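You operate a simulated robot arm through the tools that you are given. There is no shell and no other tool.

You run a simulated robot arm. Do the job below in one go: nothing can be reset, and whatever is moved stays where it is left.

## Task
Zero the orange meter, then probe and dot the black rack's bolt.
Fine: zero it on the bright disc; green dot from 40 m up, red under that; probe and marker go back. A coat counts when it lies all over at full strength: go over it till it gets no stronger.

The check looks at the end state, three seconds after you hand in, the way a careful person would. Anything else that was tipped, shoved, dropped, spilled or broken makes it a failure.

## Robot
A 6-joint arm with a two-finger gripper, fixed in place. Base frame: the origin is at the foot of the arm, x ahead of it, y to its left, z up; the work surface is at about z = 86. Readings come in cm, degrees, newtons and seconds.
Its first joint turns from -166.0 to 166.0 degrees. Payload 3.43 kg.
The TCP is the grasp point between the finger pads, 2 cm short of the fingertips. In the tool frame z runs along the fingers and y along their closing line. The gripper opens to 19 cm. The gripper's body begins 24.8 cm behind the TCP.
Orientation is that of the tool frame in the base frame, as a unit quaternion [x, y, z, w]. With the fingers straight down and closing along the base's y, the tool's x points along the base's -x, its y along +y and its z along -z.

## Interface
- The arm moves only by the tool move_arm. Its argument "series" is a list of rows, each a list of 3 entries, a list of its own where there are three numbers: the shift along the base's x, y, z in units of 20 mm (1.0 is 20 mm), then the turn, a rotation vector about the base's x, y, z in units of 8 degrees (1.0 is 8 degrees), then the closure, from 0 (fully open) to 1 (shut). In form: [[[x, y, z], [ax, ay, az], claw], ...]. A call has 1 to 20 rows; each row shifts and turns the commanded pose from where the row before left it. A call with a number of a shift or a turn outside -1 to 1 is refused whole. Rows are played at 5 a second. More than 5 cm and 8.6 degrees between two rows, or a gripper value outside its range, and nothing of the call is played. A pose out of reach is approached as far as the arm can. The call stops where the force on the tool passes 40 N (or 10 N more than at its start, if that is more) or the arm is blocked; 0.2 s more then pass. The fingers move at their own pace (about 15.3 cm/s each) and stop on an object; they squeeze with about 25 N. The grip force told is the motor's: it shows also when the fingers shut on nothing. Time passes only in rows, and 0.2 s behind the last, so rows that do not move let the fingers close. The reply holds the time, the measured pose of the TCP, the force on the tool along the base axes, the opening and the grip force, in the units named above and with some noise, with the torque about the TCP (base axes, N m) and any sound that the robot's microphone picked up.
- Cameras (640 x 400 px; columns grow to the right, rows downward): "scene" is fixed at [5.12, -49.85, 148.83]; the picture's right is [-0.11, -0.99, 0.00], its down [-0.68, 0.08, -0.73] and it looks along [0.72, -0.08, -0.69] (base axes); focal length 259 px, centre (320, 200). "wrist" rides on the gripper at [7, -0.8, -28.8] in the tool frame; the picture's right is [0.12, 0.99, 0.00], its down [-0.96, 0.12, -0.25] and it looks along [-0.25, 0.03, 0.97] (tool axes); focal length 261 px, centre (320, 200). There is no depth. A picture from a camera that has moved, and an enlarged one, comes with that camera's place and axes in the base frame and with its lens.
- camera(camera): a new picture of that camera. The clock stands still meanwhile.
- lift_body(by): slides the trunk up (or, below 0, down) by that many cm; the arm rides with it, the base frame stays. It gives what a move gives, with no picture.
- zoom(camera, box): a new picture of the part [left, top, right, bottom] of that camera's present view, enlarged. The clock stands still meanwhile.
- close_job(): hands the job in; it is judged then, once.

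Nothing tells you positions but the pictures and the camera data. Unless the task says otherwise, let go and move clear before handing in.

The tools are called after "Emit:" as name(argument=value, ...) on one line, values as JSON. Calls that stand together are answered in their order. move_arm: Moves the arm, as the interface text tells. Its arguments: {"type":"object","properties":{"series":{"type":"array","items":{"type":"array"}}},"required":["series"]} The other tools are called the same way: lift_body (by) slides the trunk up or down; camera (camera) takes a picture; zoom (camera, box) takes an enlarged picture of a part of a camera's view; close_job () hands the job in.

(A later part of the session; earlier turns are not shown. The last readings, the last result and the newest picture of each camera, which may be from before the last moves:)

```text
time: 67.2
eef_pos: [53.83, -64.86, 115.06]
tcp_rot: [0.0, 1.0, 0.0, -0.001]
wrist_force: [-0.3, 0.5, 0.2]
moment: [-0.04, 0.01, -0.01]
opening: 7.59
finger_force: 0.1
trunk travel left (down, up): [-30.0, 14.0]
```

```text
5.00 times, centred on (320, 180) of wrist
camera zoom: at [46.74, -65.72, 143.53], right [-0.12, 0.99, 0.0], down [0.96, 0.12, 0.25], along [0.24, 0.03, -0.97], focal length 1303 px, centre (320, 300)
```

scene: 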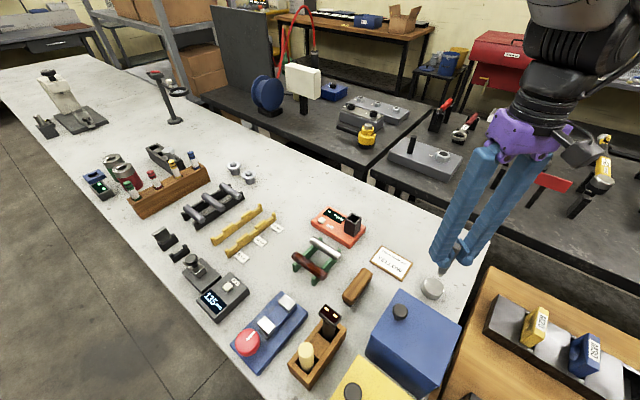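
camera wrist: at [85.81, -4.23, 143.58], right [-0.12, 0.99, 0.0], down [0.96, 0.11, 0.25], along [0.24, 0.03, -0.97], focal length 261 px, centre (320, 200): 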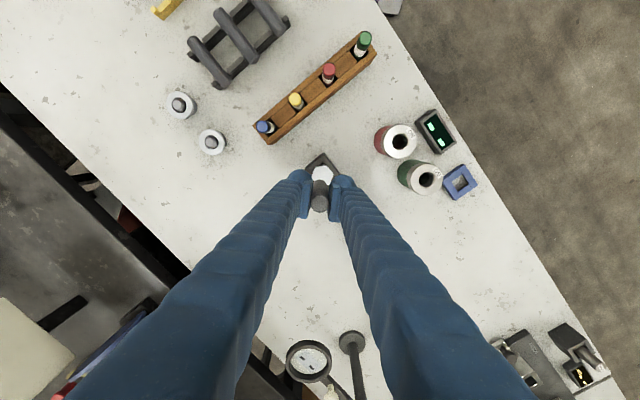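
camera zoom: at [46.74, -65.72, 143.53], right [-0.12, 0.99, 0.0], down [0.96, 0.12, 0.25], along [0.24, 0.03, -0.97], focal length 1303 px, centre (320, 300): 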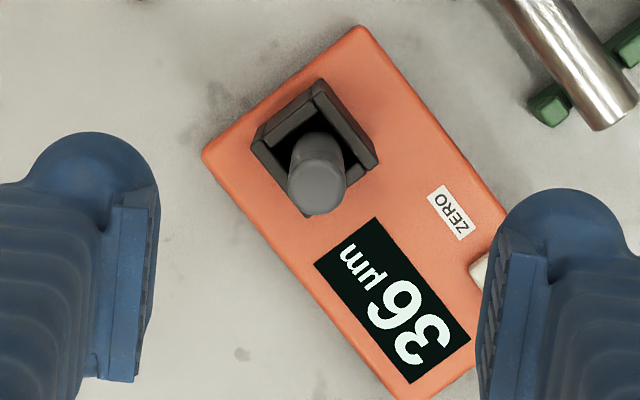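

The probe stands in its holder again and the meter holds 36 µm. Next I go above the red marker, which I place at about (76.1,-4.0), top z≈99.

Emit:
move_arm(series=[[[0.3613, 0.9839, 0.1], [0, 0, 0], 0.6], [[0.3613, 0.9839, 0.1], [0, 0, 0], 0.6], [[0.3613, 0.9839, 0.1], [0, 0, 0], 0.6], [[0.3613, 0.9839, 0.1], [0, 0, 0], 0.6], [[0.3613, 0.9839, 0.1], [0, 0, 0], 0.6], [[0.3613, 0.9839, 0.1], [0, 0, 0], 0.6], [[0.3613, 0.9839, 0.1], [0, 0, 0], 0.6], [[0.3613, 0.9839, 0.1], [0, 0, 0], 0.6], [[0.3613, 0.9839, 0.1], [0, 0, 0], 0.6], [[0.3613, 0.9839, 0.1], [0, 0, 0], 0.6], [[0.3613, 0.9839, 0.1], [0, 0, 0], 0.6], [[0.3613, 0.9839, 0.1], [0, 0, 0], 0.6], [[0.3613, 0.9839, 0.1], [0, 0, 0], 0.6], [[0.3613, 0.9839, 0.1], [0, 0, 0], 0.6], [[0.3613, 0.9839, 0.1], [0, 0, 0], 0.6], [[0.3613, 0.9839, 0], [0, 0, 0], 0.6]])

Emit:
move_arm(series=[[[0.3613, 0.9839, 0], [0, 0, 0], 0.6], [[0.3613, 0.9839, 0], [0, 0, 0], 0.6], [[0.3613, 0.9839, 0], [0, 0, 0], 0.6], [[0.3613, 0.9839, 0], [0, 0, 0], 0.6], [[0.3613, 0.9839, 0], [0, 0, 0], 0.6], [[0.3613, 0.9839, 0], [0, 0, 0], 0.6], [[0.3613, 0.9839, 0], [0, 0, 0], 0.6], [[0.3613, 0.9839, 0], [0, 0, 0], 0.6], [[0.3613, 0.9839, 0], [0, 0, 0], 0.6], [[0.3613, 0.9839, 0], [0, 0, 0], 0.6], [[0.3613, 0.9839, 0], [0, 0, 0], 0.6], [[0.3613, 0.9839, 0], [0, 0, 0], 0.6], [[0.3613, 0.9839, 0], [0, 0, 0], 0.6], [[0.3613, 0.9839, 0], [0, 0, 0], 0.6], [[0.3613, 0.9839, 0], [0, 0, 0], 0.6], [[0, 0, 0], [0, 0, 0], 0.7], [[0, 0, 0], [0, 0, 0], 0.7]])

Emit:
camera(camera="wrist")

Emit:
zoom(camera="wrist", box=[256, 130, 384, 210])

Emit:
zoom(camera="scene", box=[100, 90, 220, 220])

```text
time: 70.6
eef_pos: [65.43, -33.32, 117.97]
tcp_rot: [0.0, 1.0, 0.0, -0.001]
wrist_force: [-0.1, -0.3, 0.5]
moment: [-0.06, 0.02, -0.06]
opening: 7.61
finger_force: 0.1
trunk travel left (down, up): [-30.0, 14.0]
```

```text
time: 74.2
eef_pos: [76.33, -3.74, 118.03]
tcp_rot: [0.001, 1.0, 0.001, 0.0]
wrist_force: [-0.3, 0.1, -0.4]
moment: [0.05, 0.0, -0.01]
opening: 5.71
finger_force: 0.1
trunk travel left (down, up): [-30.0, 14.0]
```

```text
taken
camera wrist: at [69.22, -4.63, 146.59], right [-0.12, 0.99, 0.0], down [0.96, 0.11, 0.25], along [0.24, 0.03, -0.97], focal length 261 px, centre (320, 200)
```

wrist: 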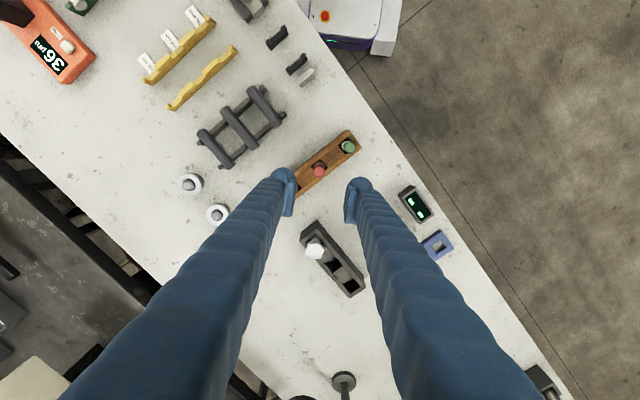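

```text
5.00 times, centred on (320, 170) of wrist
camera zoom: at [69.22, -4.63, 146.59], right [-0.12, 0.99, 0.0], down [0.96, 0.11, 0.25], along [0.24, 0.03, -0.97], focal length 1303 px, centre (320, 350)
```

zoom: 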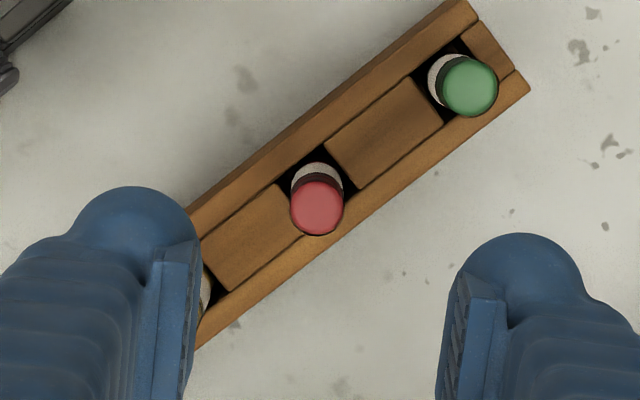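

```text
3.08 times, centred on (160, 155) of scene
camera zoom: at [5.12, -49.85, 148.83], right [-0.11, -0.99, 0.0], down [-0.68, 0.08, -0.73], along [0.72, -0.08, -0.69], focal length 797 px, centre (812, 338)
```

zoom: 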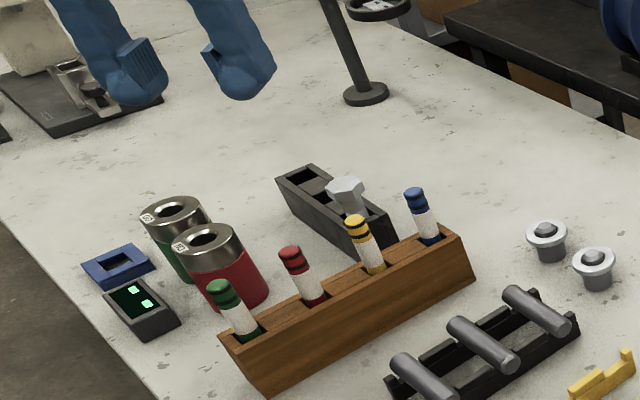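

Emit:
move_arm(series=[[[-0.1, 0.02, -0.8], [0, 0, 0], 0.7], [[0, 0, -0.9], [0, 0, 0], 0.7], [[0, 0, -0.9], [0, 0, 0], 0.7], [[0, 0, -0.9], [0, 0, 0], 0.7], [[0, 0, -0.9], [0, 0, 0], 0.7], [[0, 0, -0.9], [0, 0, 0], 0.7], [[0, 0, -0.9], [0, 0, 0], 0.7], [[0, 0, -0.9], [0, 0, 0], 0.7], [[0, 0, 0], [0, 0, 0], 0.7]])

Emit:
zoom(camera="wrist", box=[256, 150, 384, 230])

Emit:
zoom(camera="scene", box=[110, 130, 210, 210])

```text
time: 76.2
eef_pos: [75.79, -3.85, 103.67]
tcp_rot: [-0.001, 1.0, 0.0, 0.0]
wrist_force: [-0.4, -0.3, 0.6]
moment: [-0.02, 0.01, -0.01]
opening: 5.73
finger_force: 0.0
trunk travel left (down, up): [-30.0, 14.0]
```

```text
5.00 times, centred on (320, 190) of wrist
camera zoom: at [68.73, -4.69, 132.24], right [-0.12, 0.99, 0.0], down [0.96, 0.12, 0.25], along [0.24, 0.03, -0.97], focal length 1303 px, centre (320, 250)
```

zoom: 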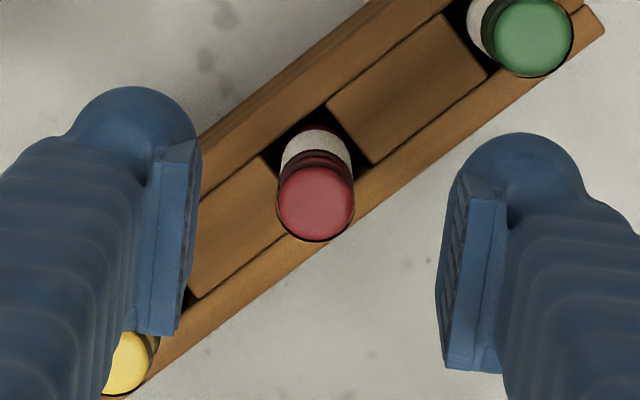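

```text
5.00 times, centred on (160, 170) of scene
camera zoom: at [5.12, -49.85, 148.83], right [-0.11, -0.99, 0.0], down [-0.68, 0.08, -0.73], along [0.72, -0.08, -0.69], focal length 1295 px, centre (1120, 350)
```

zoom: 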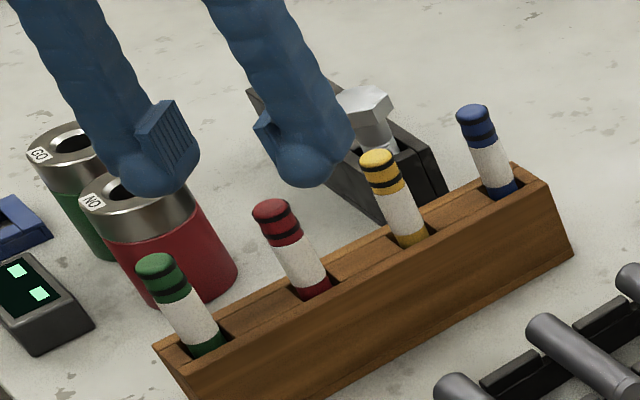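

Emit:
move_arm(series=[[[0, 0, -0.73], [0, 0, 0], 0.7], [[0, 0, -0.73], [0, 0, 0], 0.7], [[0, 0, -0.73], [0, 0, 0], 0.7], [[0, 0, -0.73], [0, 0, 0], 0.7], [[0, 0, -0.73], [0, 0, 0], 0.7], [[0, 0, 0], [0, 0, 0], 0.7]])

Emit:
zoom(camera="wrist", box=[256, 150, 384, 230])

Emit:
zoom(camera="scene", box=[110, 130, 210, 210])

```text
time: 77.6
eef_pos: [75.8, -3.89, 96.5]
tcp_rot: [0.001, 1.0, 0.0, 0.0]
wrist_force: [-1.0, 0.0, 1.0]
moment: [0.02, -0.01, 0.01]
opening: 5.7
finger_force: 0.1
trunk travel left (down, up): [-30.0, 14.0]
```

```text
5.00 times, centred on (320, 190) of wrist
camera zoom: at [68.7, -4.66, 125.01], right [-0.12, 0.99, 0.0], down [0.96, 0.12, 0.25], along [0.24, 0.03, -0.97], focal length 1303 px, centre (320, 250)
```

zoom: 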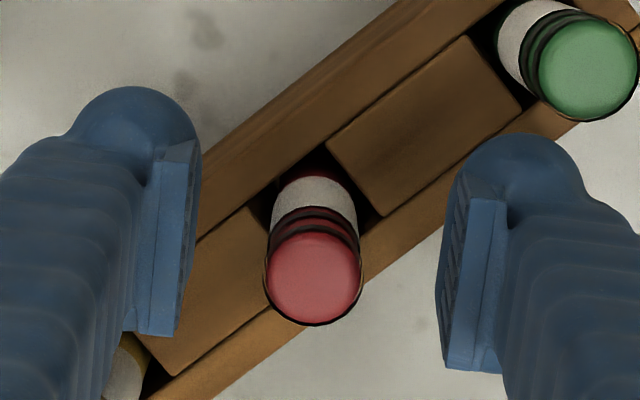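

```text
5.00 times, centred on (160, 170) of scene
camera zoom: at [5.12, -49.85, 148.83], right [-0.11, -0.99, 0.0], down [-0.68, 0.08, -0.73], along [0.72, -0.08, -0.69], focal length 1295 px, centre (1120, 350)
```

zoom: 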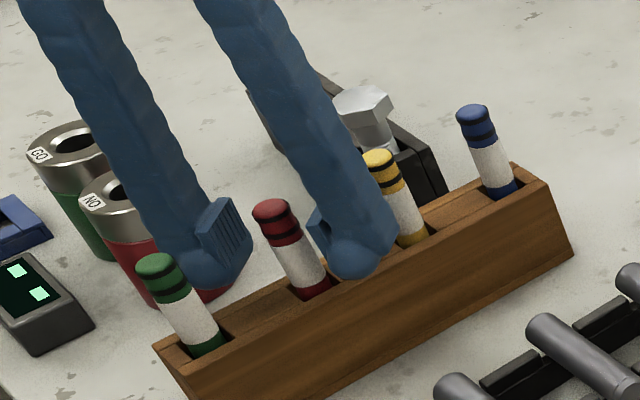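

Emit:
move_arm(series=[[[0, 0, 0], [0, 0, 0], 1], [[0, 0, 0], [0, 0, 0], 1], [[0, 0, 0], [0, 0, 0], 1], [[0, 0, 0], [0, 0, 0], 1]])

Emit:
zoom(camera="wrist", box=[256, 150, 384, 230])

Emit:
zoom(camera="scene", box=[110, 130, 210, 210])

```text
time: 78.6
eef_pos: [75.75, -3.77, 96.45]
tcp_rot: [0.0, 1.0, 0.0, -0.001]
wrist_force: [0.0, -0.2, 0.4]
moment: [-0.01, 0.02, -0.02]
opening: 1.77
finger_force: 25.3
trunk travel left (down, up): [-30.0, 14.0]
```

```text
5.00 times, centred on (320, 190) of wrist
camera zoom: at [68.74, -4.66, 125.01], right [-0.12, 0.99, 0.0], down [0.96, 0.12, 0.25], along [0.24, 0.03, -0.97], focal length 1303 px, centre (320, 250)
```

zoom: 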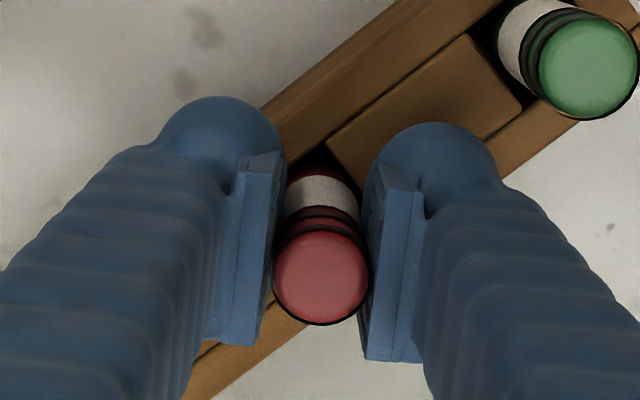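

```text
5.00 times, centred on (160, 170) of scene
camera zoom: at [5.12, -49.85, 148.83], right [-0.11, -0.99, 0.0], down [-0.68, 0.08, -0.73], along [0.72, -0.08, -0.69], focal length 1295 px, centre (1120, 350)
```

zoom: 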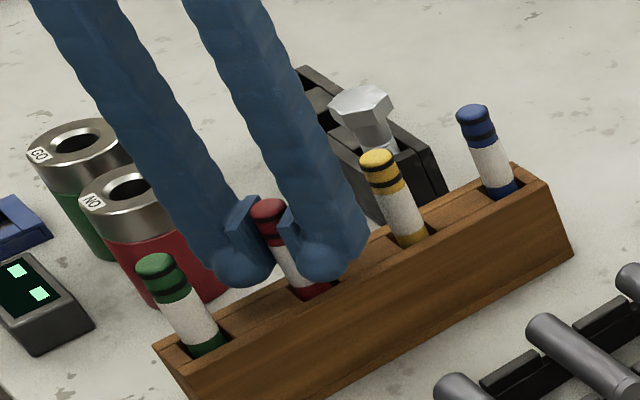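

Red marker gripped. I lift it straight up and look at its tip.

Emit:
move_arm(series=[[[0, 0, 0.3], [0, 0, 0], 1], [[0, 0, 0.7], [0, 0, 0], 1], [[0, 0, 1], [0, 0, 0], 1], [[0, 0, 1], [0, 0, 0], 1], [[0, 0, 1], [0, 0, 0], 1], [[0, 0, 1], [0, 0, 0], 1], [[0, 0, 1], [0, 0, 0], 1], [[0, 0, 1], [0, 0, 0], 1], [[0, 0, 1], [0, 0, 0], 1], [[0, 0, 0], [0, 0, 0], 1]])

Emit:
zoom(camera="scene", box=[100, 90, 220, 200])

Emit:
zoom(camera="wrist", box=[256, 150, 384, 230])

```text
time: 80.8
eef_pos: [75.95, -3.82, 112.5]
tcp_rot: [0.0, 1.0, 0.001, -0.001]
wrist_force: [-0.3, 0.5, -0.4]
moment: [0.01, 0.03, -0.04]
opening: 1.76
finger_force: 25.1
trunk travel left (down, up): [-30.0, 14.0]
```

```text
3.64 times, centred on (160, 145) of scene
camera zoom: at [5.12, -49.85, 148.83], right [-0.11, -0.99, 0.0], down [-0.68, 0.08, -0.73], along [0.72, -0.08, -0.69], focal length 942 px, centre (902, 400)
```

zoom: 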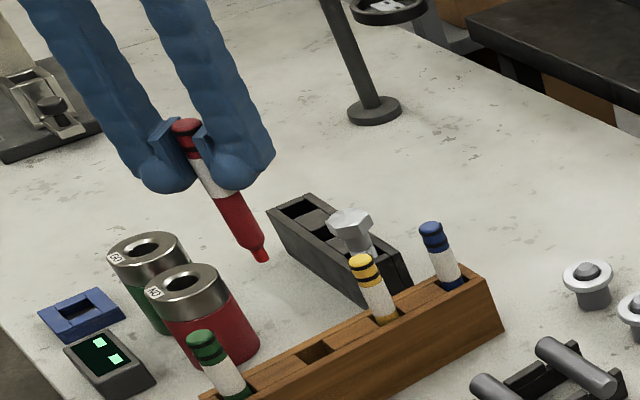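

```text
5.00 times, centred on (320, 190) of wrist
camera zoom: at [68.91, -4.66, 141.02], right [-0.12, 0.99, 0.0], down [0.96, 0.12, 0.25], along [0.24, 0.03, -0.97], focal length 1303 px, centre (320, 250)
```

zoom: 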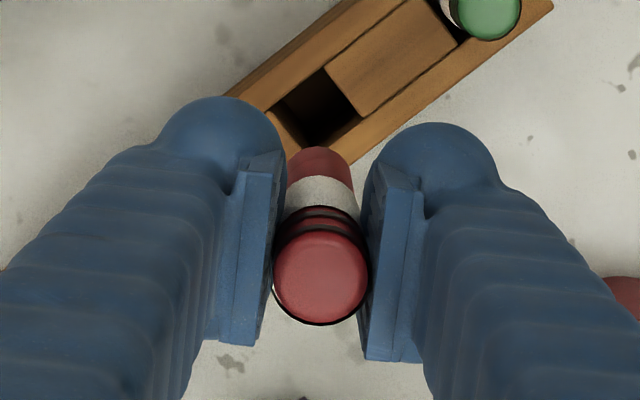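

The red tip sits about 9.1 cm below the TCP. I move over the bolt head centre at about (93.1,-2.85).

Emit:
move_arm(series=[[[0.9556, 0.0617, 0], [0, 0, 0], 1], [[0.9556, 0.0617, 0], [0, 0, 0], 1], [[0.9556, 0.0617, 0], [0, 0, 0], 1], [[0.9556, 0.0617, 0], [0, 0, 0], 1], [[0.9556, 0.0617, 0], [0, 0, 0], 1], [[0.9556, 0.0617, 0], [0, 0, 0], 1], [[0.9556, 0.0617, 0], [0, 0, 0], 1], [[0.9556, 0.0617, 0], [0, 0, 0], 1], [[0.9556, 0.0617, 0], [0, 0, 0], 1], [[0, 0, 0], [0, 0, 0], 1], [[0, 0, -0.8], [0, 0, 0], 1], [[0, 0, -0.8], [0, 0, 0], 1], [[0, 0, -0.8], [0, 0, 0], 1], [[0, 0, 0], [0, 0, 0], 1]])

Emit:
zoom(camera="scene", box=[140, 120, 200, 170])

Emit:
zoom(camera="wrist", box=[272, 140, 368, 220])

```text
time: 83.8
eef_pos: [93.2, -2.62, 107.72]
tcp_rot: [0.0, 1.0, 0.0, 0.0]
wrist_force: [-0.2, 0.3, -0.7]
moment: [0.0, -0.01, 0.02]
opening: 1.77
finger_force: 25.0
trunk travel left (down, up): [-30.0, 14.0]
```

```text
8.00 times, centred on (170, 145) of scene
camera zoom: at [5.12, -49.85, 148.83], right [-0.11, -0.99, 0.0], down [-0.68, 0.08, -0.73], along [0.72, -0.08, -0.69], focal length 2072 px, centre (1520, 640)
```

zoom: 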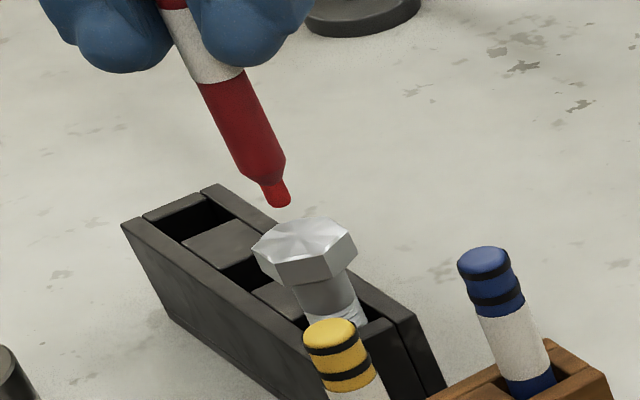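

```text
5.00 times, centred on (320, 180) of wrist
camera zoom: at [86.08, -3.59, 136.25], right [-0.12, 0.99, 0.0], down [0.96, 0.12, 0.25], along [0.25, 0.03, -0.97], focal length 1303 px, centre (320, 300)
```

zoom: 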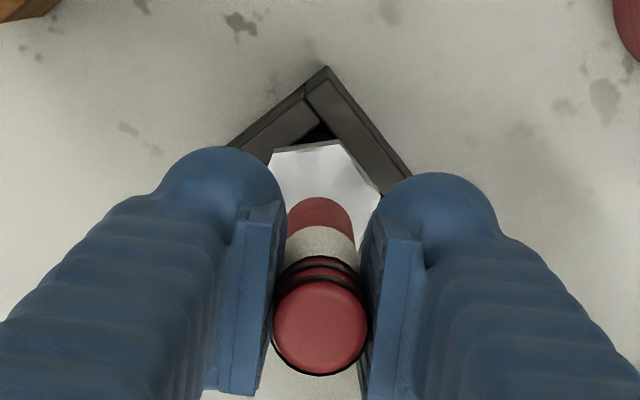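

Emit:
move_arm(series=[[[0, 0, -0.3], [0, 0, 0], 1], [[0, 0, -0.3], [0, 0, 0], 1], [[0, 0, -0.1], [0, 0, 0], 1], [[0, 0, 0], [0, 0, 0], 1]])

Emit:
move_arm(series=[[[0, 0, -0.05], [0, 0, 0], 1], [[0, 0, -0.05], [0, 0, 0], 1], [[0, 0, 0], [0, 0, 0], 1]])

Emit:
zoom(camera="scene", box=[150, 135, 190, 165])

```text
time: 84.8
eef_pos: [93.18, -2.8, 106.21]
tcp_rot: [0.0, 1.0, 0.0, -0.001]
wrist_force: [0.6, 0.4, -0.8]
moment: [0.0, -0.02, 0.0]
opening: 1.74
finger_force: 25.2
trunk travel left (down, up): [-30.0, 14.0]
```

```text
time: 85.6
eef_pos: [93.11, -2.72, 106.07]
tcp_rot: [0.001, 1.0, 0.0, -0.001]
wrist_force: [0.0, -0.1, -0.5]
moment: [-0.01, 0.01, -0.03]
opening: 1.74
finger_force: 24.8
trunk travel left (down, up): [-30.0, 14.0]
```

```text
13.33 times, centred on (170, 150) of scene
camera zoom: at [5.12, -49.85, 148.83], right [-0.11, -0.99, 0.0], down [-0.68, 0.08, -0.73], along [0.72, -0.08, -0.69], focal length 3454 px, centre (2320, 867)
```

zoom: 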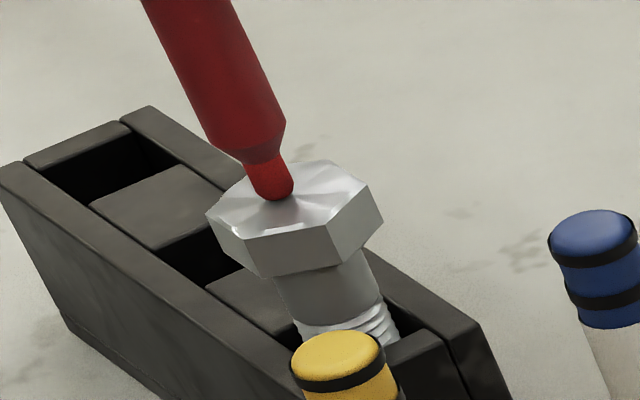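

Emit:
move_arm(series=[[[0, 0, -0.05], [0, 0, 0], 1], [[0, 0, 0], [0, 0, 0], 1]])

Emit:
move_arm(series=[[[0, 0, -0.05], [0, 0, 0], 1], [[0, 0, 0], [0, 0, 0], 1]])

Emit:
zoom(camera="scene", box=[150, 135, 190, 165])

```text
time: 86.2
eef_pos: [93.15, -2.62, 105.89]
tcp_rot: [0.0, 1.0, 0.0, 0.0]
wrist_force: [-0.3, 0.0, -0.3]
moment: [0.01, -0.01, -0.01]
opening: 1.72
finger_force: 24.7
trunk travel left (down, up): [-30.0, 14.0]
```

```text
time: 86.8
eef_pos: [93.07, -2.59, 105.91]
tcp_rot: [0.0, 1.0, 0.001, 0.0]
wrist_force: [0.3, -0.8, 1.0]
moment: [-0.01, -0.01, 0.01]
opening: 1.73
finger_force: 25.2
trunk travel left (down, up): [-30.0, 14.0]
```

```text
13.33 times, centred on (170, 150) of scene
camera zoom: at [5.12, -49.85, 148.83], right [-0.11, -0.99, 0.0], down [-0.68, 0.08, -0.73], along [0.72, -0.08, -0.69], focal length 3454 px, centre (2320, 867)
```

zoom: 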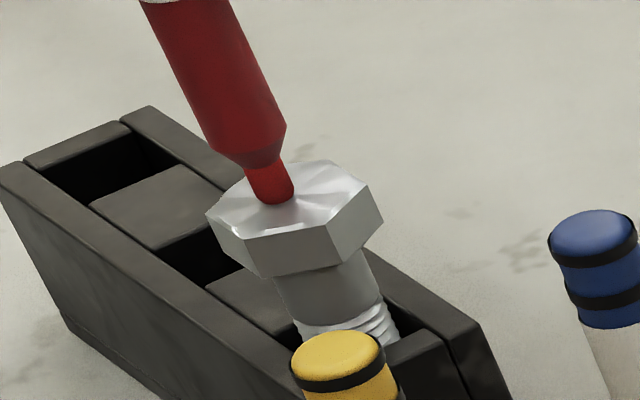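

Emit:
move_arm(series=[[[0, 0, -0.04], [0, 0, 0], 1], [[0, 0, 0], [0, 0, 0], 1]])

Emit:
move_arm(series=[[[0, 0, -0.02], [0, 0, 0], 1], [[0, 0, 0], [0, 0, 0], 1], [[0, 0, 0], [0, 0, 0], 1], [[0, 0, 0], [0, 0, 0], 1], [[0, 0, 0], [0, 0, 0], 1]])

Emit:
zoom(camera="scene", box=[150, 135, 190, 165])

```text
time: 87.4
eef_pos: [92.94, -2.75, 105.91]
tcp_rot: [0.0, 1.0, 0.001, 0.0]
wrist_force: [0.1, 1.0, 4.6]
moment: [0.03, -0.03, 0.01]
opening: 1.73
finger_force: 25.5
trunk travel left (down, up): [-30.0, 14.0]
```

```text
time: 88.6
eef_pos: [93.05, -2.5, 105.98]
tcp_rot: [0.0, 1.0, 0.0, 0.0]
wrist_force: [0.6, -0.2, 13.0]
moment: [0.01, -0.04, 0.05]
opening: 1.78
finger_force: 24.9
trunk travel left (down, up): [-30.0, 14.0]
```

```text
13.33 times, centred on (170, 150) of scene
camera zoom: at [5.12, -49.85, 148.83], right [-0.11, -0.99, 0.0], down [-0.68, 0.08, -0.73], along [0.72, -0.08, -0.69], focal length 3454 px, centre (2320, 867)
```

zoom: 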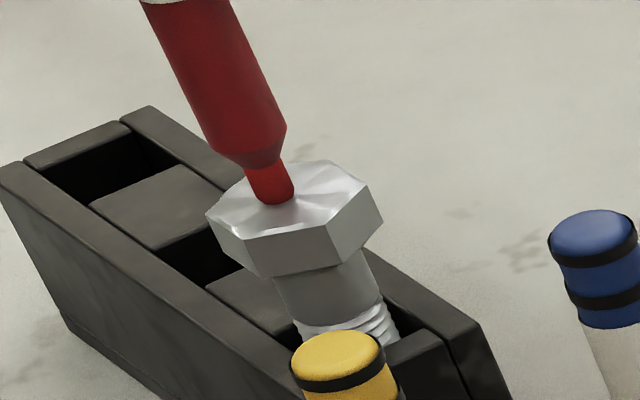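

The tip is pressed on the bolt head. I lift a few cm to see the mark.

Emit:
move_arm(series=[[[0, 0, 0.3], [0, 0, 0], 1], [[0, 0, 0.9], [0, 0, 0], 1], [[0, 0, 0.9], [0, 0, 0], 1], [[0, 0, 0], [0, 0, 0], 1]])

Emit:
zoom(camera="scene", box=[150, 130, 190, 165])

Emit:
zoom(camera="wrist", box=[288, 140, 352, 200])

```text
time: 89.6
eef_pos: [93.17, -2.79, 110.03]
tcp_rot: [0.0, 1.0, 0.001, -0.001]
wrist_force: [-0.1, 0.3, -0.2]
moment: [0.02, 0.05, -0.02]
opening: 1.77
finger_force: 25.3
trunk travel left (down, up): [-30.0, 14.0]
```

```text
11.43 times, centred on (170, 148) of scene
camera zoom: at [5.12, -49.85, 148.83], right [-0.11, -0.99, 0.0], down [-0.68, 0.08, -0.73], along [0.72, -0.08, -0.69], focal length 2961 px, centre (2034, 800)
```

zoom: 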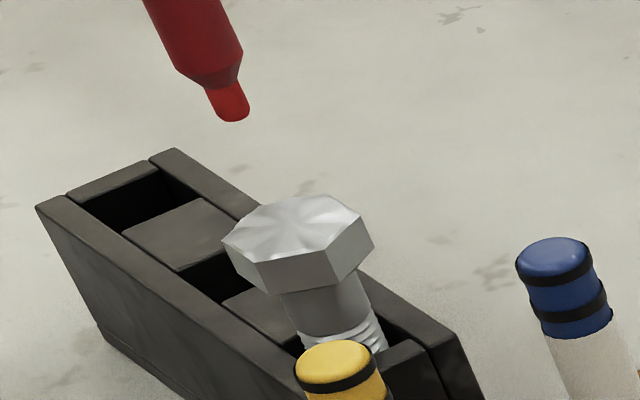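

```text
6.67 times, centred on (320, 170) of wrist
camera zoom: at [86.09, -3.64, 138.46], right [-0.12, 0.99, 0.0], down [0.96, 0.12, 0.25], along [0.24, 0.03, -0.97], focal length 1738 px, centre (320, 400)
```

zoom: 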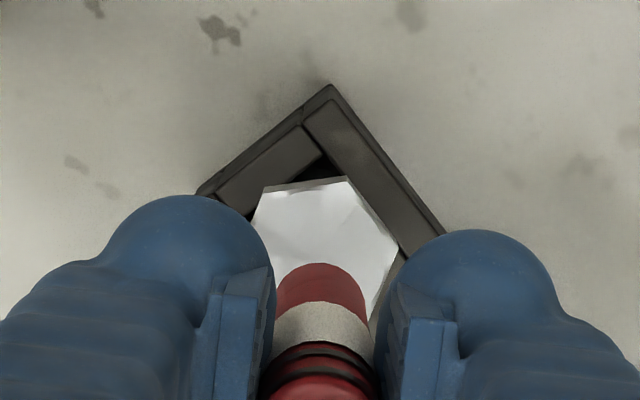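

Emit:
zoom(camera="scene", box=[160, 142, 180, 157])

Emit:
zoom(camera="wrist", box=[304, 155, 336, 185])

```text
16.00 times, centred on (170, 150) of scene
camera zoom: at [5.12, -49.85, 148.83], right [-0.11, -0.99, 0.0], down [-0.68, 0.08, -0.73], along [0.72, -0.08, -0.69], focal length 4145 px, centre (2720, 1008)
```

zoom: 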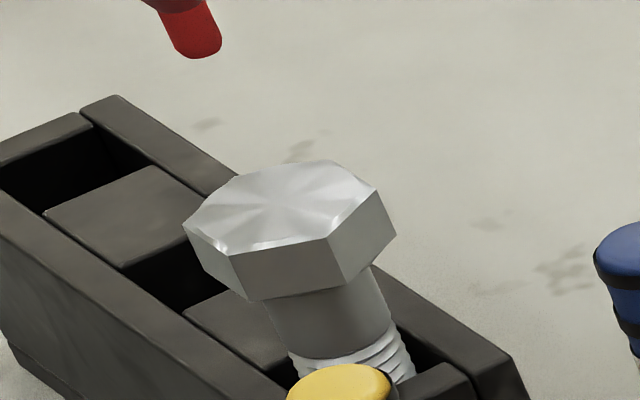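

```text
13.33 times, centred on (320, 170) of wrist
camera zoom: at [86.09, -3.64, 138.46], right [-0.12, 0.99, 0.0], down [0.96, 0.12, 0.25], along [0.24, 0.03, -0.97], focal length 3475 px, centre (320, 600)
```

zoom: 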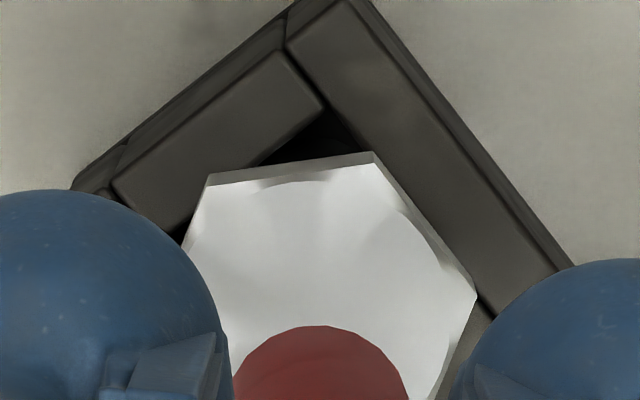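

No mark is visible yet, so a plain press doesn't suffice or is too faint. I go down again with light contact and rub in small moves around the centre.

Emit:
move_arm(series=[[[0, 0, -0.9], [0, 0, 0], 1], [[0, 0, -0.8], [0, 0, 0], 1], [[0, 0, -0.2], [0, 0, 0], 1], [[0, 0, -0.1], [0, 0, 0], 1], [[0, 0, 0], [0, 0, 0], 1]])

Emit:
move_arm(series=[[[0, 0, -0.03], [0, 0, 0], 1], [[0, 0, 0], [0, 0, 0], 1]])

```text
time: 90.8
eef_pos: [93.13, -2.88, 105.89]
tcp_rot: [0.001, 1.0, 0.0, -0.001]
wrist_force: [-0.3, -0.1, -0.3]
moment: [0.01, -0.01, 0.0]
opening: 1.74
finger_force: 25.0
trunk travel left (down, up): [-30.0, 14.0]
```

```text
time: 91.4
eef_pos: [93.19, -2.72, 105.94]
tcp_rot: [-0.001, 1.0, 0.0, 0.0]
wrist_force: [0.0, -0.3, 1.8]
moment: [0.04, 0.03, -0.01]
opening: 1.75
finger_force: 24.6
trunk travel left (down, up): [-30.0, 14.0]
```

Emit:
move_arm(series=[[[0, 0, -0.02], [0, 0, 0], 1], [[0.08, 0, 0], [0, 0, 0], 1], [[0, 0.08, 0], [0, 0, 0], 1], [[-0.08, 0, 0], [0, 0, 0], 1], [[-0.08, 0, 0], [0, 0, 0], 1], [[0, -0.08, 0], [0, 0, 0], 1], [[0, -0.08, 0], [0, 0, 0], 1], [[0.08, 0, 0], [0, 0, 0], 1], [[0.08, 0, 0], [0, 0, 0], 1], [[-0.08, 0.08, 0], [0, 0, 0], 1], [[0, 0, 0], [0, 0, 0], 1]])

Emit:
zoom(camera="scene", box=[160, 142, 180, 157])

```text
time: 93.8
eef_pos: [93.24, -2.54, 105.86]
tcp_rot: [0.0, 1.0, 0.0, 0.0]
wrist_force: [0.6, -1.2, 5.4]
moment: [-0.04, -0.09, -0.01]
opening: 1.77
finger_force: 24.8
trunk travel left (down, up): [-30.0, 14.0]
```

```text
16.00 times, centred on (170, 150) of scene
camera zoom: at [5.12, -49.85, 148.83], right [-0.11, -0.99, 0.0], down [-0.68, 0.08, -0.73], along [0.72, -0.08, -0.69], focal length 4145 px, centre (2720, 1008)
```

zoom: 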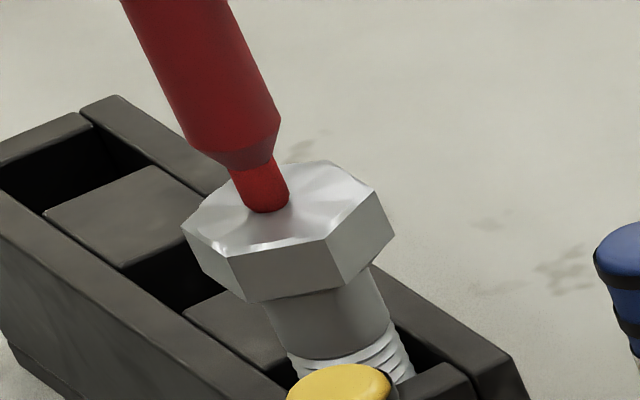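

Emit:
move_arm(series=[[[0, 0, 0.2], [0, 0, 0], 1], [[0, 0, 0.9], [0, 0, 0], 1], [[0, 0, 0.9], [0, 0, 0], 1], [[0, 0, 0], [0, 0, 0], 1]])

Emit:
zoom(camera="scene", box=[160, 142, 180, 157])

```text
time: 94.8
eef_pos: [93.06, -2.77, 109.88]
tcp_rot: [0.0, 1.0, 0.0, 0.0]
wrist_force: [-0.3, -0.2, -1.0]
moment: [0.02, -0.02, -0.02]
opening: 1.77
finger_force: 25.2
trunk travel left (down, up): [-30.0, 14.0]
```

```text
16.00 times, centred on (170, 150) of scene
camera zoom: at [5.12, -49.85, 148.83], right [-0.11, -0.99, 0.0], down [-0.68, 0.08, -0.73], along [0.72, -0.08, -0.69], focal length 4145 px, centre (2720, 1008)
```

zoom: 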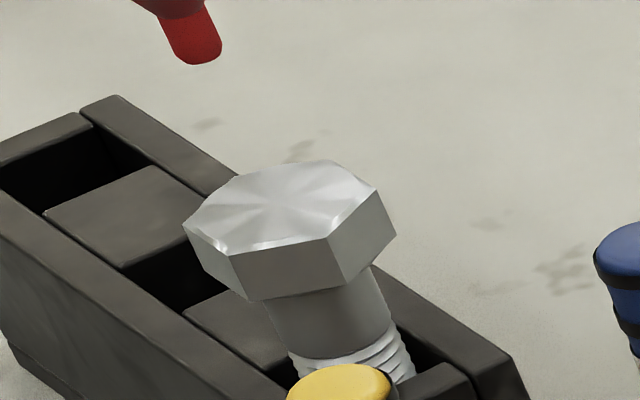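

Emit:
zoom(camera="scene", box=[164, 145, 174, 152])

Emit:
zoom(camera="scene", box=[150, 110, 180, 150])

```text
16.00 times, centred on (169, 148) of scene
camera zoom: at [5.12, -49.85, 148.83], right [-0.11, -0.99, 0.0], down [-0.68, 0.08, -0.73], along [0.72, -0.08, -0.69], focal length 4145 px, centre (2736, 1024)
```

zoom: 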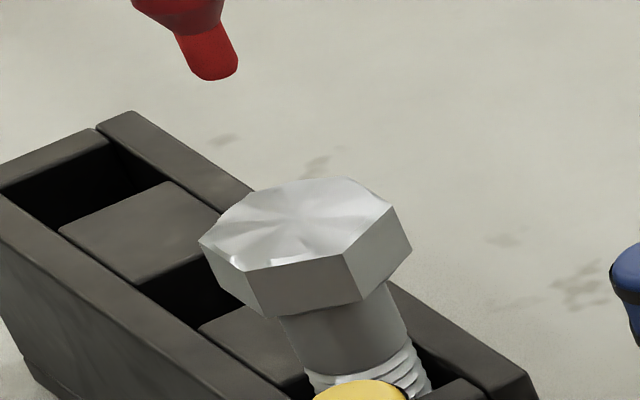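

```text
10.00 times, centred on (165, 130) of scene
camera zoom: at [5.12, -49.85, 148.83], right [-0.11, -0.99, 0.0], down [-0.68, 0.08, -0.73], along [0.72, -0.08, -0.69], focal length 2590 px, centre (1870, 900)
```

zoom: 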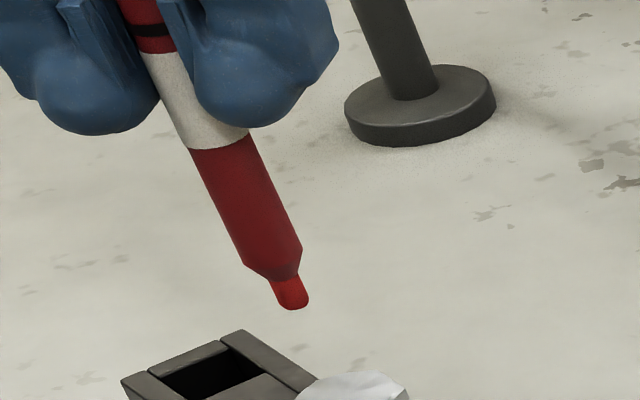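

No mark shows from this side. I shift sideways to get an unobstructed wrist view of the bolt head.

Emit:
move_arm(series=[[[0, 0, 1], [0, 0, 0], 1], [[0, 0, 1], [0, 0, 0], 1], [[0, 1, 0], [0, 0, 0], 1], [[0, 1, 0], [0, 0, 0], 1], [[0, 1, 0], [0, 0, 0], 1], [[0, 1, 0], [0, 0, 0], 1], [[0, 0, 0], [0, 0, 0], 1]])

Emit:
zoom(camera="wrist", box=[256, 150, 296, 180])

Emit:
camera(camera="wrist")

```text
time: 96.4
eef_pos: [93.34, 5.41, 113.67]
tcp_rot: [0.0, 1.0, 0.0, -0.001]
wrist_force: [-0.3, -0.2, -0.1]
moment: [-0.03, 0.0, -0.01]
opening: 1.75
finger_force: 24.9
trunk travel left (down, up): [-30.0, 14.0]
```

```text
13.33 times, centred on (276, 165) of wrist
camera zoom: at [86.15, 4.55, 142.32], right [-0.12, 0.99, 0.0], down [0.96, 0.11, 0.25], along [0.24, 0.03, -0.97], focal length 3475 px, centre (907, 667)
```

zoom: 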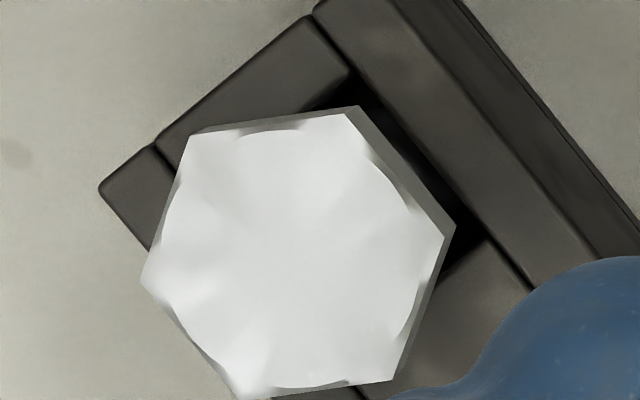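

```text
taken
camera wrist: at [86.15, 4.55, 142.32], right [-0.12, 0.99, 0.0], down [0.96, 0.11, 0.25], along [0.24, 0.03, -0.97], focal length 261 px, centre (320, 200)
```

wrist: 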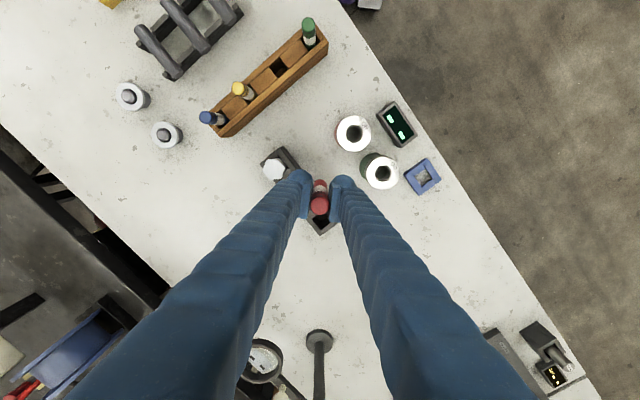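

The wrist view confirms the bolt head is unmarked and centred at about (93.15,-2.8). I return and try a longer, firmer press on the centre.

Emit:
move_arm(series=[[[0, -1, 0], [0, 0, 0], 1], [[0, -1, 0], [0, 0, 0], 1], [[0, -1, 0], [0, 0, 0], 1], [[0.02, -0.98, 0], [0, 0, 0], 1], [[0, 0, 0], [0, 0, 0], 1], [[0, 0, -0.9], [0, 0, 0], 1], [[0, 0, -0.9], [0, 0, 0], 1], [[0, 0, -0.9], [0, 0, 0], 1], [[0, 0, -0.9], [0, 0, 0], 1], [[0, 0, -0.3], [0, 0, 0], 1], [[0, 0, -0.05], [0, 0, 0], 1], [[0, 0, 0], [0, 0, 0], 1]])

Emit:
move_arm(series=[[[0, 0, -0.04], [0, 0, 0], 1], [[0, 0, -0.03], [0, 0, 0], 1], [[0, 0, 0], [0, 0, 0], 1]])

```text
time: 99.0
eef_pos: [93.13, -2.78, 106.07]
tcp_rot: [0.001, 1.0, -0.001, -0.001]
wrist_force: [0.3, -0.9, 0.6]
moment: [0.03, 0.04, 0.0]
opening: 1.74
finger_force: 25.1
trunk travel left (down, up): [-30.0, 14.0]
```

```text
time: 99.8
eef_pos: [93.25, -2.7, 106.0]
tcp_rot: [0.0, 1.0, 0.0, -0.001]
wrist_force: [0.8, 0.2, 4.3]
moment: [-0.05, -0.05, -0.01]
opening: 1.74
finger_force: 24.4
trunk travel left (down, up): [-30.0, 14.0]
```

Emit:
move_arm(series=[[[0, 0, -0.04], [0, 0, 0], 1], [[0, 0, 0], [0, 0, 0], 1], [[0, 0, 0], [0, 0, 0], 1]])

Emit:
move_arm(series=[[[0, 0, -0.04], [0, 0, 0], 1], [[0, 0, 0], [0, 0, 0], 1], [[0, 0, 0], [0, 0, 0], 1], [[0, 0, 0], [0, 0, 0], 1], [[0, 0, 0], [0, 0, 0], 1], [[0, 0, 0], [0, 0, 0], 1], [[0, 0, 0], [0, 0, 0], 1], [[0, 0, 0], [0, 0, 0], 1], [[0, 0, 0], [0, 0, 0], 1], [[0, 0, 0], [0, 0, 0], 1], [[0, 0, 0], [0, 0, 0], 1], [[0, 0, 0], [0, 0, 0], 1], [[0, 0, 0], [0, 0, 0], 1], [[0, 0, 0], [0, 0, 0], 1], [[0, 0, 0], [0, 0, 0], 1]])

Emit:
zoom(camera="scene", box=[160, 142, 180, 157])

```text
time: 100.6
eef_pos: [93.21, -2.79, 105.98]
tcp_rot: [-0.001, 1.0, 0.0, 0.0]
wrist_force: [0.3, 1.2, 12.4]
moment: [0.0, 0.02, 0.01]
opening: 1.75
finger_force: 25.1
trunk travel left (down, up): [-30.0, 14.0]
```

```text
time: 103.8
eef_pos: [93.07, -2.64, 105.72]
tcp_rot: [0.0, 1.0, 0.0, 0.0]
wrist_force: [2.0, 0.3, 20.2]
moment: [0.01, -0.13, 0.04]
opening: 1.75
finger_force: 24.9
trunk travel left (down, up): [-30.0, 14.0]
```

```text
16.00 times, centred on (170, 150) of scene
camera zoom: at [5.12, -49.85, 148.83], right [-0.11, -0.99, 0.0], down [-0.68, 0.08, -0.73], along [0.72, -0.08, -0.69], focal length 4145 px, centre (2720, 1008)
```

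zoom: 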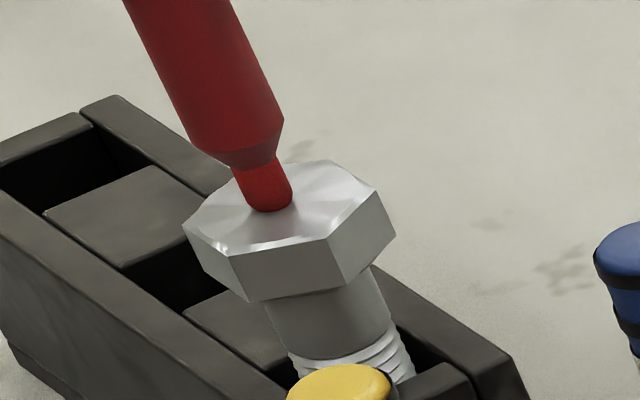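

Emit:
move_arm(series=[[[0, 0, 0.2], [0, 0, 0], 1], [[0, 0, 0.9], [0, 0, 0], 1], [[0, 0, 0.9], [0, 0, 0], 1], [[0, 0, 0], [0, 0, 0], 1]])

Emit:
zoom(camera="scene", box=[160, 142, 180, 157])

```text
time: 104.8
eef_pos: [93.23, -2.68, 109.77]
tcp_rot: [0.0, 1.0, 0.0, -0.001]
wrist_force: [0.9, -0.8, -0.8]
moment: [0.01, 0.01, -0.02]
opening: 1.76
finger_force: 25.1
trunk travel left (down, up): [-30.0, 14.0]
```

```text
16.00 times, centred on (170, 150) of scene
camera zoom: at [5.12, -49.85, 148.83], right [-0.11, -0.99, 0.0], down [-0.68, 0.08, -0.73], along [0.72, -0.08, -0.69], focal length 4145 px, centre (2720, 1008)
```

zoom: 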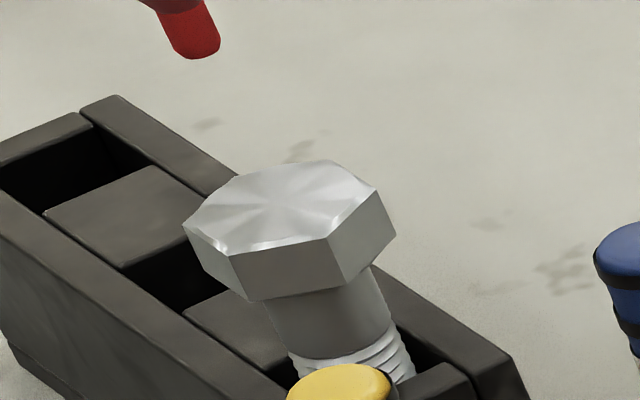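

Pressing alone leaves nothing, so I'll rub: light contact with short strokes of a few mm across the head centre.

Emit:
move_arm(series=[[[0, 0, -0.9], [0, 0, 0], 1], [[0, 0, -0.9], [0, 0, 0], 1], [[0, 0, -0.08], [0, 0, 0], 1], [[0, 0, 0], [0, 0, 0], 1]])

Emit:
move_arm(series=[[[0, 0, -0.04], [0, 0, 0], 1], [[0, 0, 0], [0, 0, 0], 1]])

```text
time: 105.8
eef_pos: [93.21, -2.72, 105.84]
tcp_rot: [0.0, 1.0, 0.001, 0.0]
wrist_force: [1.1, 0.8, -1.1]
moment: [0.02, 0.01, -0.03]
opening: 1.75
finger_force: 24.9
trunk travel left (down, up): [-30.0, 14.0]
```

```text
time: 106.4
eef_pos: [93.24, -2.71, 105.84]
tcp_rot: [0.0, 1.0, 0.0, -0.001]
wrist_force: [0.3, 0.1, -0.8]
moment: [0.01, -0.03, -0.01]
opening: 1.75
finger_force: 25.0
trunk travel left (down, up): [-30.0, 14.0]
```

Emit:
move_arm(series=[[[0, 0, -0.04], [0, 0, 0], 1], [[0, 0, 0], [0, 0, 0], 1]])

Emit:
move_arm(series=[[[0, 0, -0.03], [0, 0, 0], 1], [[0, 0, 0], [0, 0, 0], 1]])

```text
time: 107.0
eef_pos: [93.06, -2.83, 105.79]
tcp_rot: [0.0, 1.0, 0.0, 0.0]
wrist_force: [-0.3, -0.3, 5.3]
moment: [0.0, -0.03, 0.0]
opening: 1.73
finger_force: 24.9
trunk travel left (down, up): [-30.0, 14.0]
```

```text
time: 107.6
eef_pos: [93.09, -2.73, 105.83]
tcp_rot: [0.0, 1.0, 0.0, 0.0]
wrist_force: [0.7, 0.1, 8.3]
moment: [0.01, -0.08, 0.02]
opening: 1.72
finger_force: 25.1
trunk travel left (down, up): [-30.0, 14.0]
```

Emit:
move_arm(series=[[[0.12, 0, 0], [0, 0, 0], 1], [[0.12, 0, 0], [0, 0, 0], 1], [[-0.12, 0, 0], [0, 0, 0], 1], [[-0.12, 0, 0], [0, 0, 0], 1], [[-0.12, 0, 0], [0, 0, 0], 1], [[-0.12, 0, 0], [0, 0, 0], 1], [[0.12, 0, 0], [0, 0, 0], 1], [[0.12, 0, 0], [0, 0, 0], 1], [[0, 0.12, 0], [0, 0, 0], 1], [[0, 0.12, 0], [0, 0, 0], 1], [[0, -0.12, 0], [0, 0, 0], 1], [[0, -0.12, 0], [0, 0, 0], 1], [[0, -0.12, 0], [0, 0, 0], 1], [[0, -0.12, 0], [0, 0, 0], 1], [[0, 0.12, 0], [0, 0, 0], 1], [[0, 0.12, 0], [0, 0, 0], 1], [[0, 0, 0], [0, 0, 0], 1]])

Emit:
zoom(camera="scene", box=[160, 142, 180, 157])

```text
time: 111.2
eef_pos: [93.2, -2.75, 105.78]
tcp_rot: [0.001, 1.0, 0.0, 0.0]
wrist_force: [-0.7, -1.8, 8.3]
moment: [-0.12, -0.01, 0.04]
opening: 1.76
finger_force: 25.1
trunk travel left (down, up): [-30.0, 14.0]
```

```text
16.00 times, centred on (170, 150) of scene
camera zoom: at [5.12, -49.85, 148.83], right [-0.11, -0.99, 0.0], down [-0.68, 0.08, -0.73], along [0.72, -0.08, -0.69], focal length 4145 px, centre (2720, 1008)
```

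zoom: 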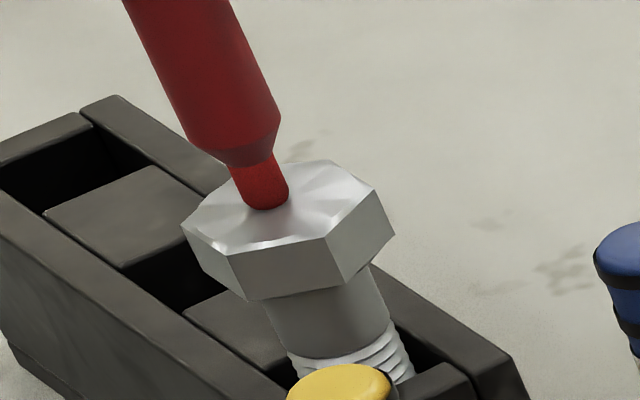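

Emit:
move_arm(series=[[[0, 0, 0.2], [0, 0, 0], 1], [[0, 0, 0.9], [0, 0, 0], 1], [[0, 0, 0.9], [0, 0, 0], 1], [[0, 0, 1], [0, 0, 0], 1], [[0, 0, 1], [0, 0, 0], 1], [[0, 1, 0], [0, 0, 0], 1], [[0, 1, 0], [0, 0, 0], 1], [[0, 1, 0], [0, 0, 0], 1], [[0, 1, 0], [0, 0, 0], 1], [[0, 0, 0], [0, 0, 0], 1]])

Emit:
zoom(camera="scene", box=[160, 142, 180, 157])

Emit:
zoom(camera="wrist", box=[256, 150, 296, 180])

Emit:
zoom(camera="scene", box=[130, 95, 170, 135])

Emit:
zoom(camera="scene", box=[300, 200, 380, 250])

```text
time: 113.4
eef_pos: [93.37, 5.41, 113.73]
tcp_rot: [0.0, 1.0, -0.001, 0.001]
wrist_force: [0.4, 0.5, 0.1]
moment: [-0.02, 0.0, 0.0]
opening: 1.72
finger_force: 25.3
trunk travel left (down, up): [-30.0, 14.0]
```

```text
16.00 times, centred on (170, 150) of scene
camera zoom: at [5.12, -49.85, 148.83], right [-0.11, -0.99, 0.0], down [-0.68, 0.08, -0.73], along [0.72, -0.08, -0.69], focal length 4145 px, centre (2720, 1008)
```

zoom: 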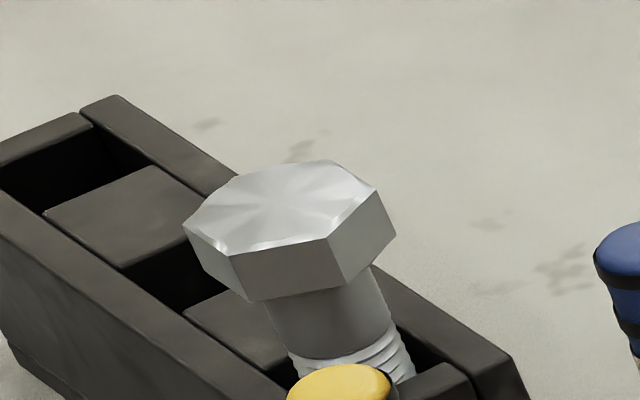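

```text
13.33 times, centred on (276, 165) of wrist
camera zoom: at [86.22, 4.57, 142.19], right [-0.12, 0.99, 0.0], down [0.96, 0.11, 0.25], along [0.25, 0.03, -0.97], focal length 3475 px, centre (907, 667)
```

zoom: 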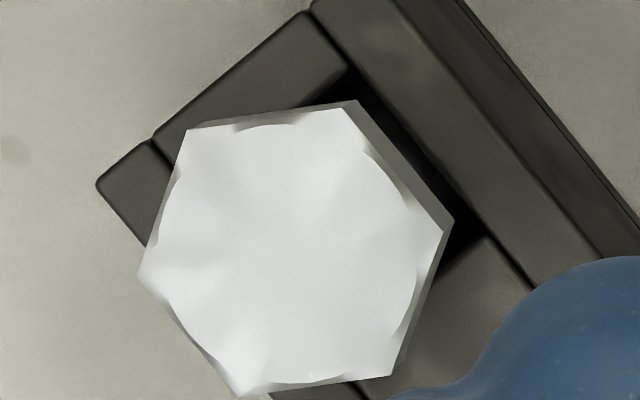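

```text
10.00 times, centred on (150, 115) of scene
camera zoom: at [5.12, -49.85, 148.83], right [-0.11, -0.99, 0.0], down [-0.68, 0.08, -0.73], along [0.72, -0.08, -0.69], focal length 2590 px, centre (2020, 1050)
```

zoom: 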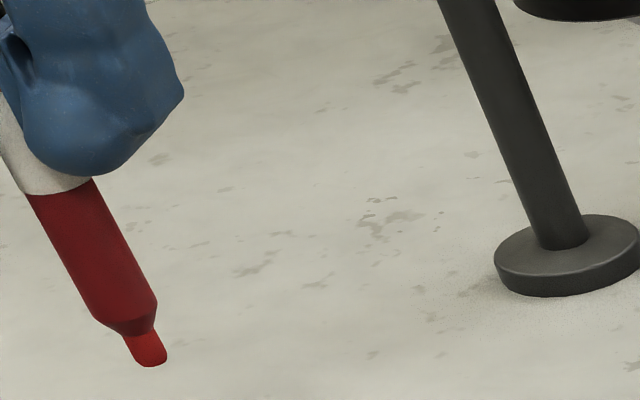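

```text
8.00 times, centred on (340, 225) of scene
camera zoom: at [5.12, -49.85, 148.83], right [-0.11, -0.99, 0.0], down [-0.68, 0.08, -0.73], along [0.72, -0.08, -0.69], focal length 2072 px, centre (160, 0)
```

zoom: 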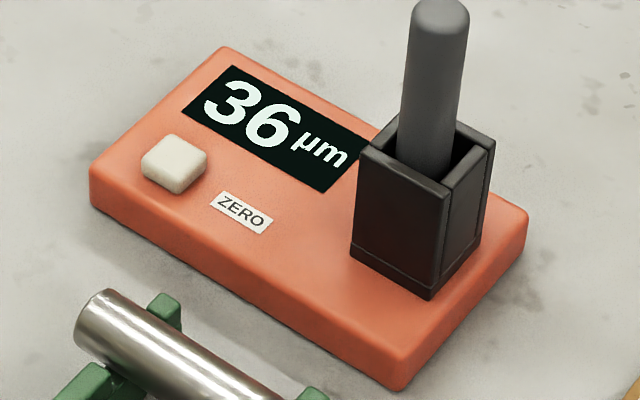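

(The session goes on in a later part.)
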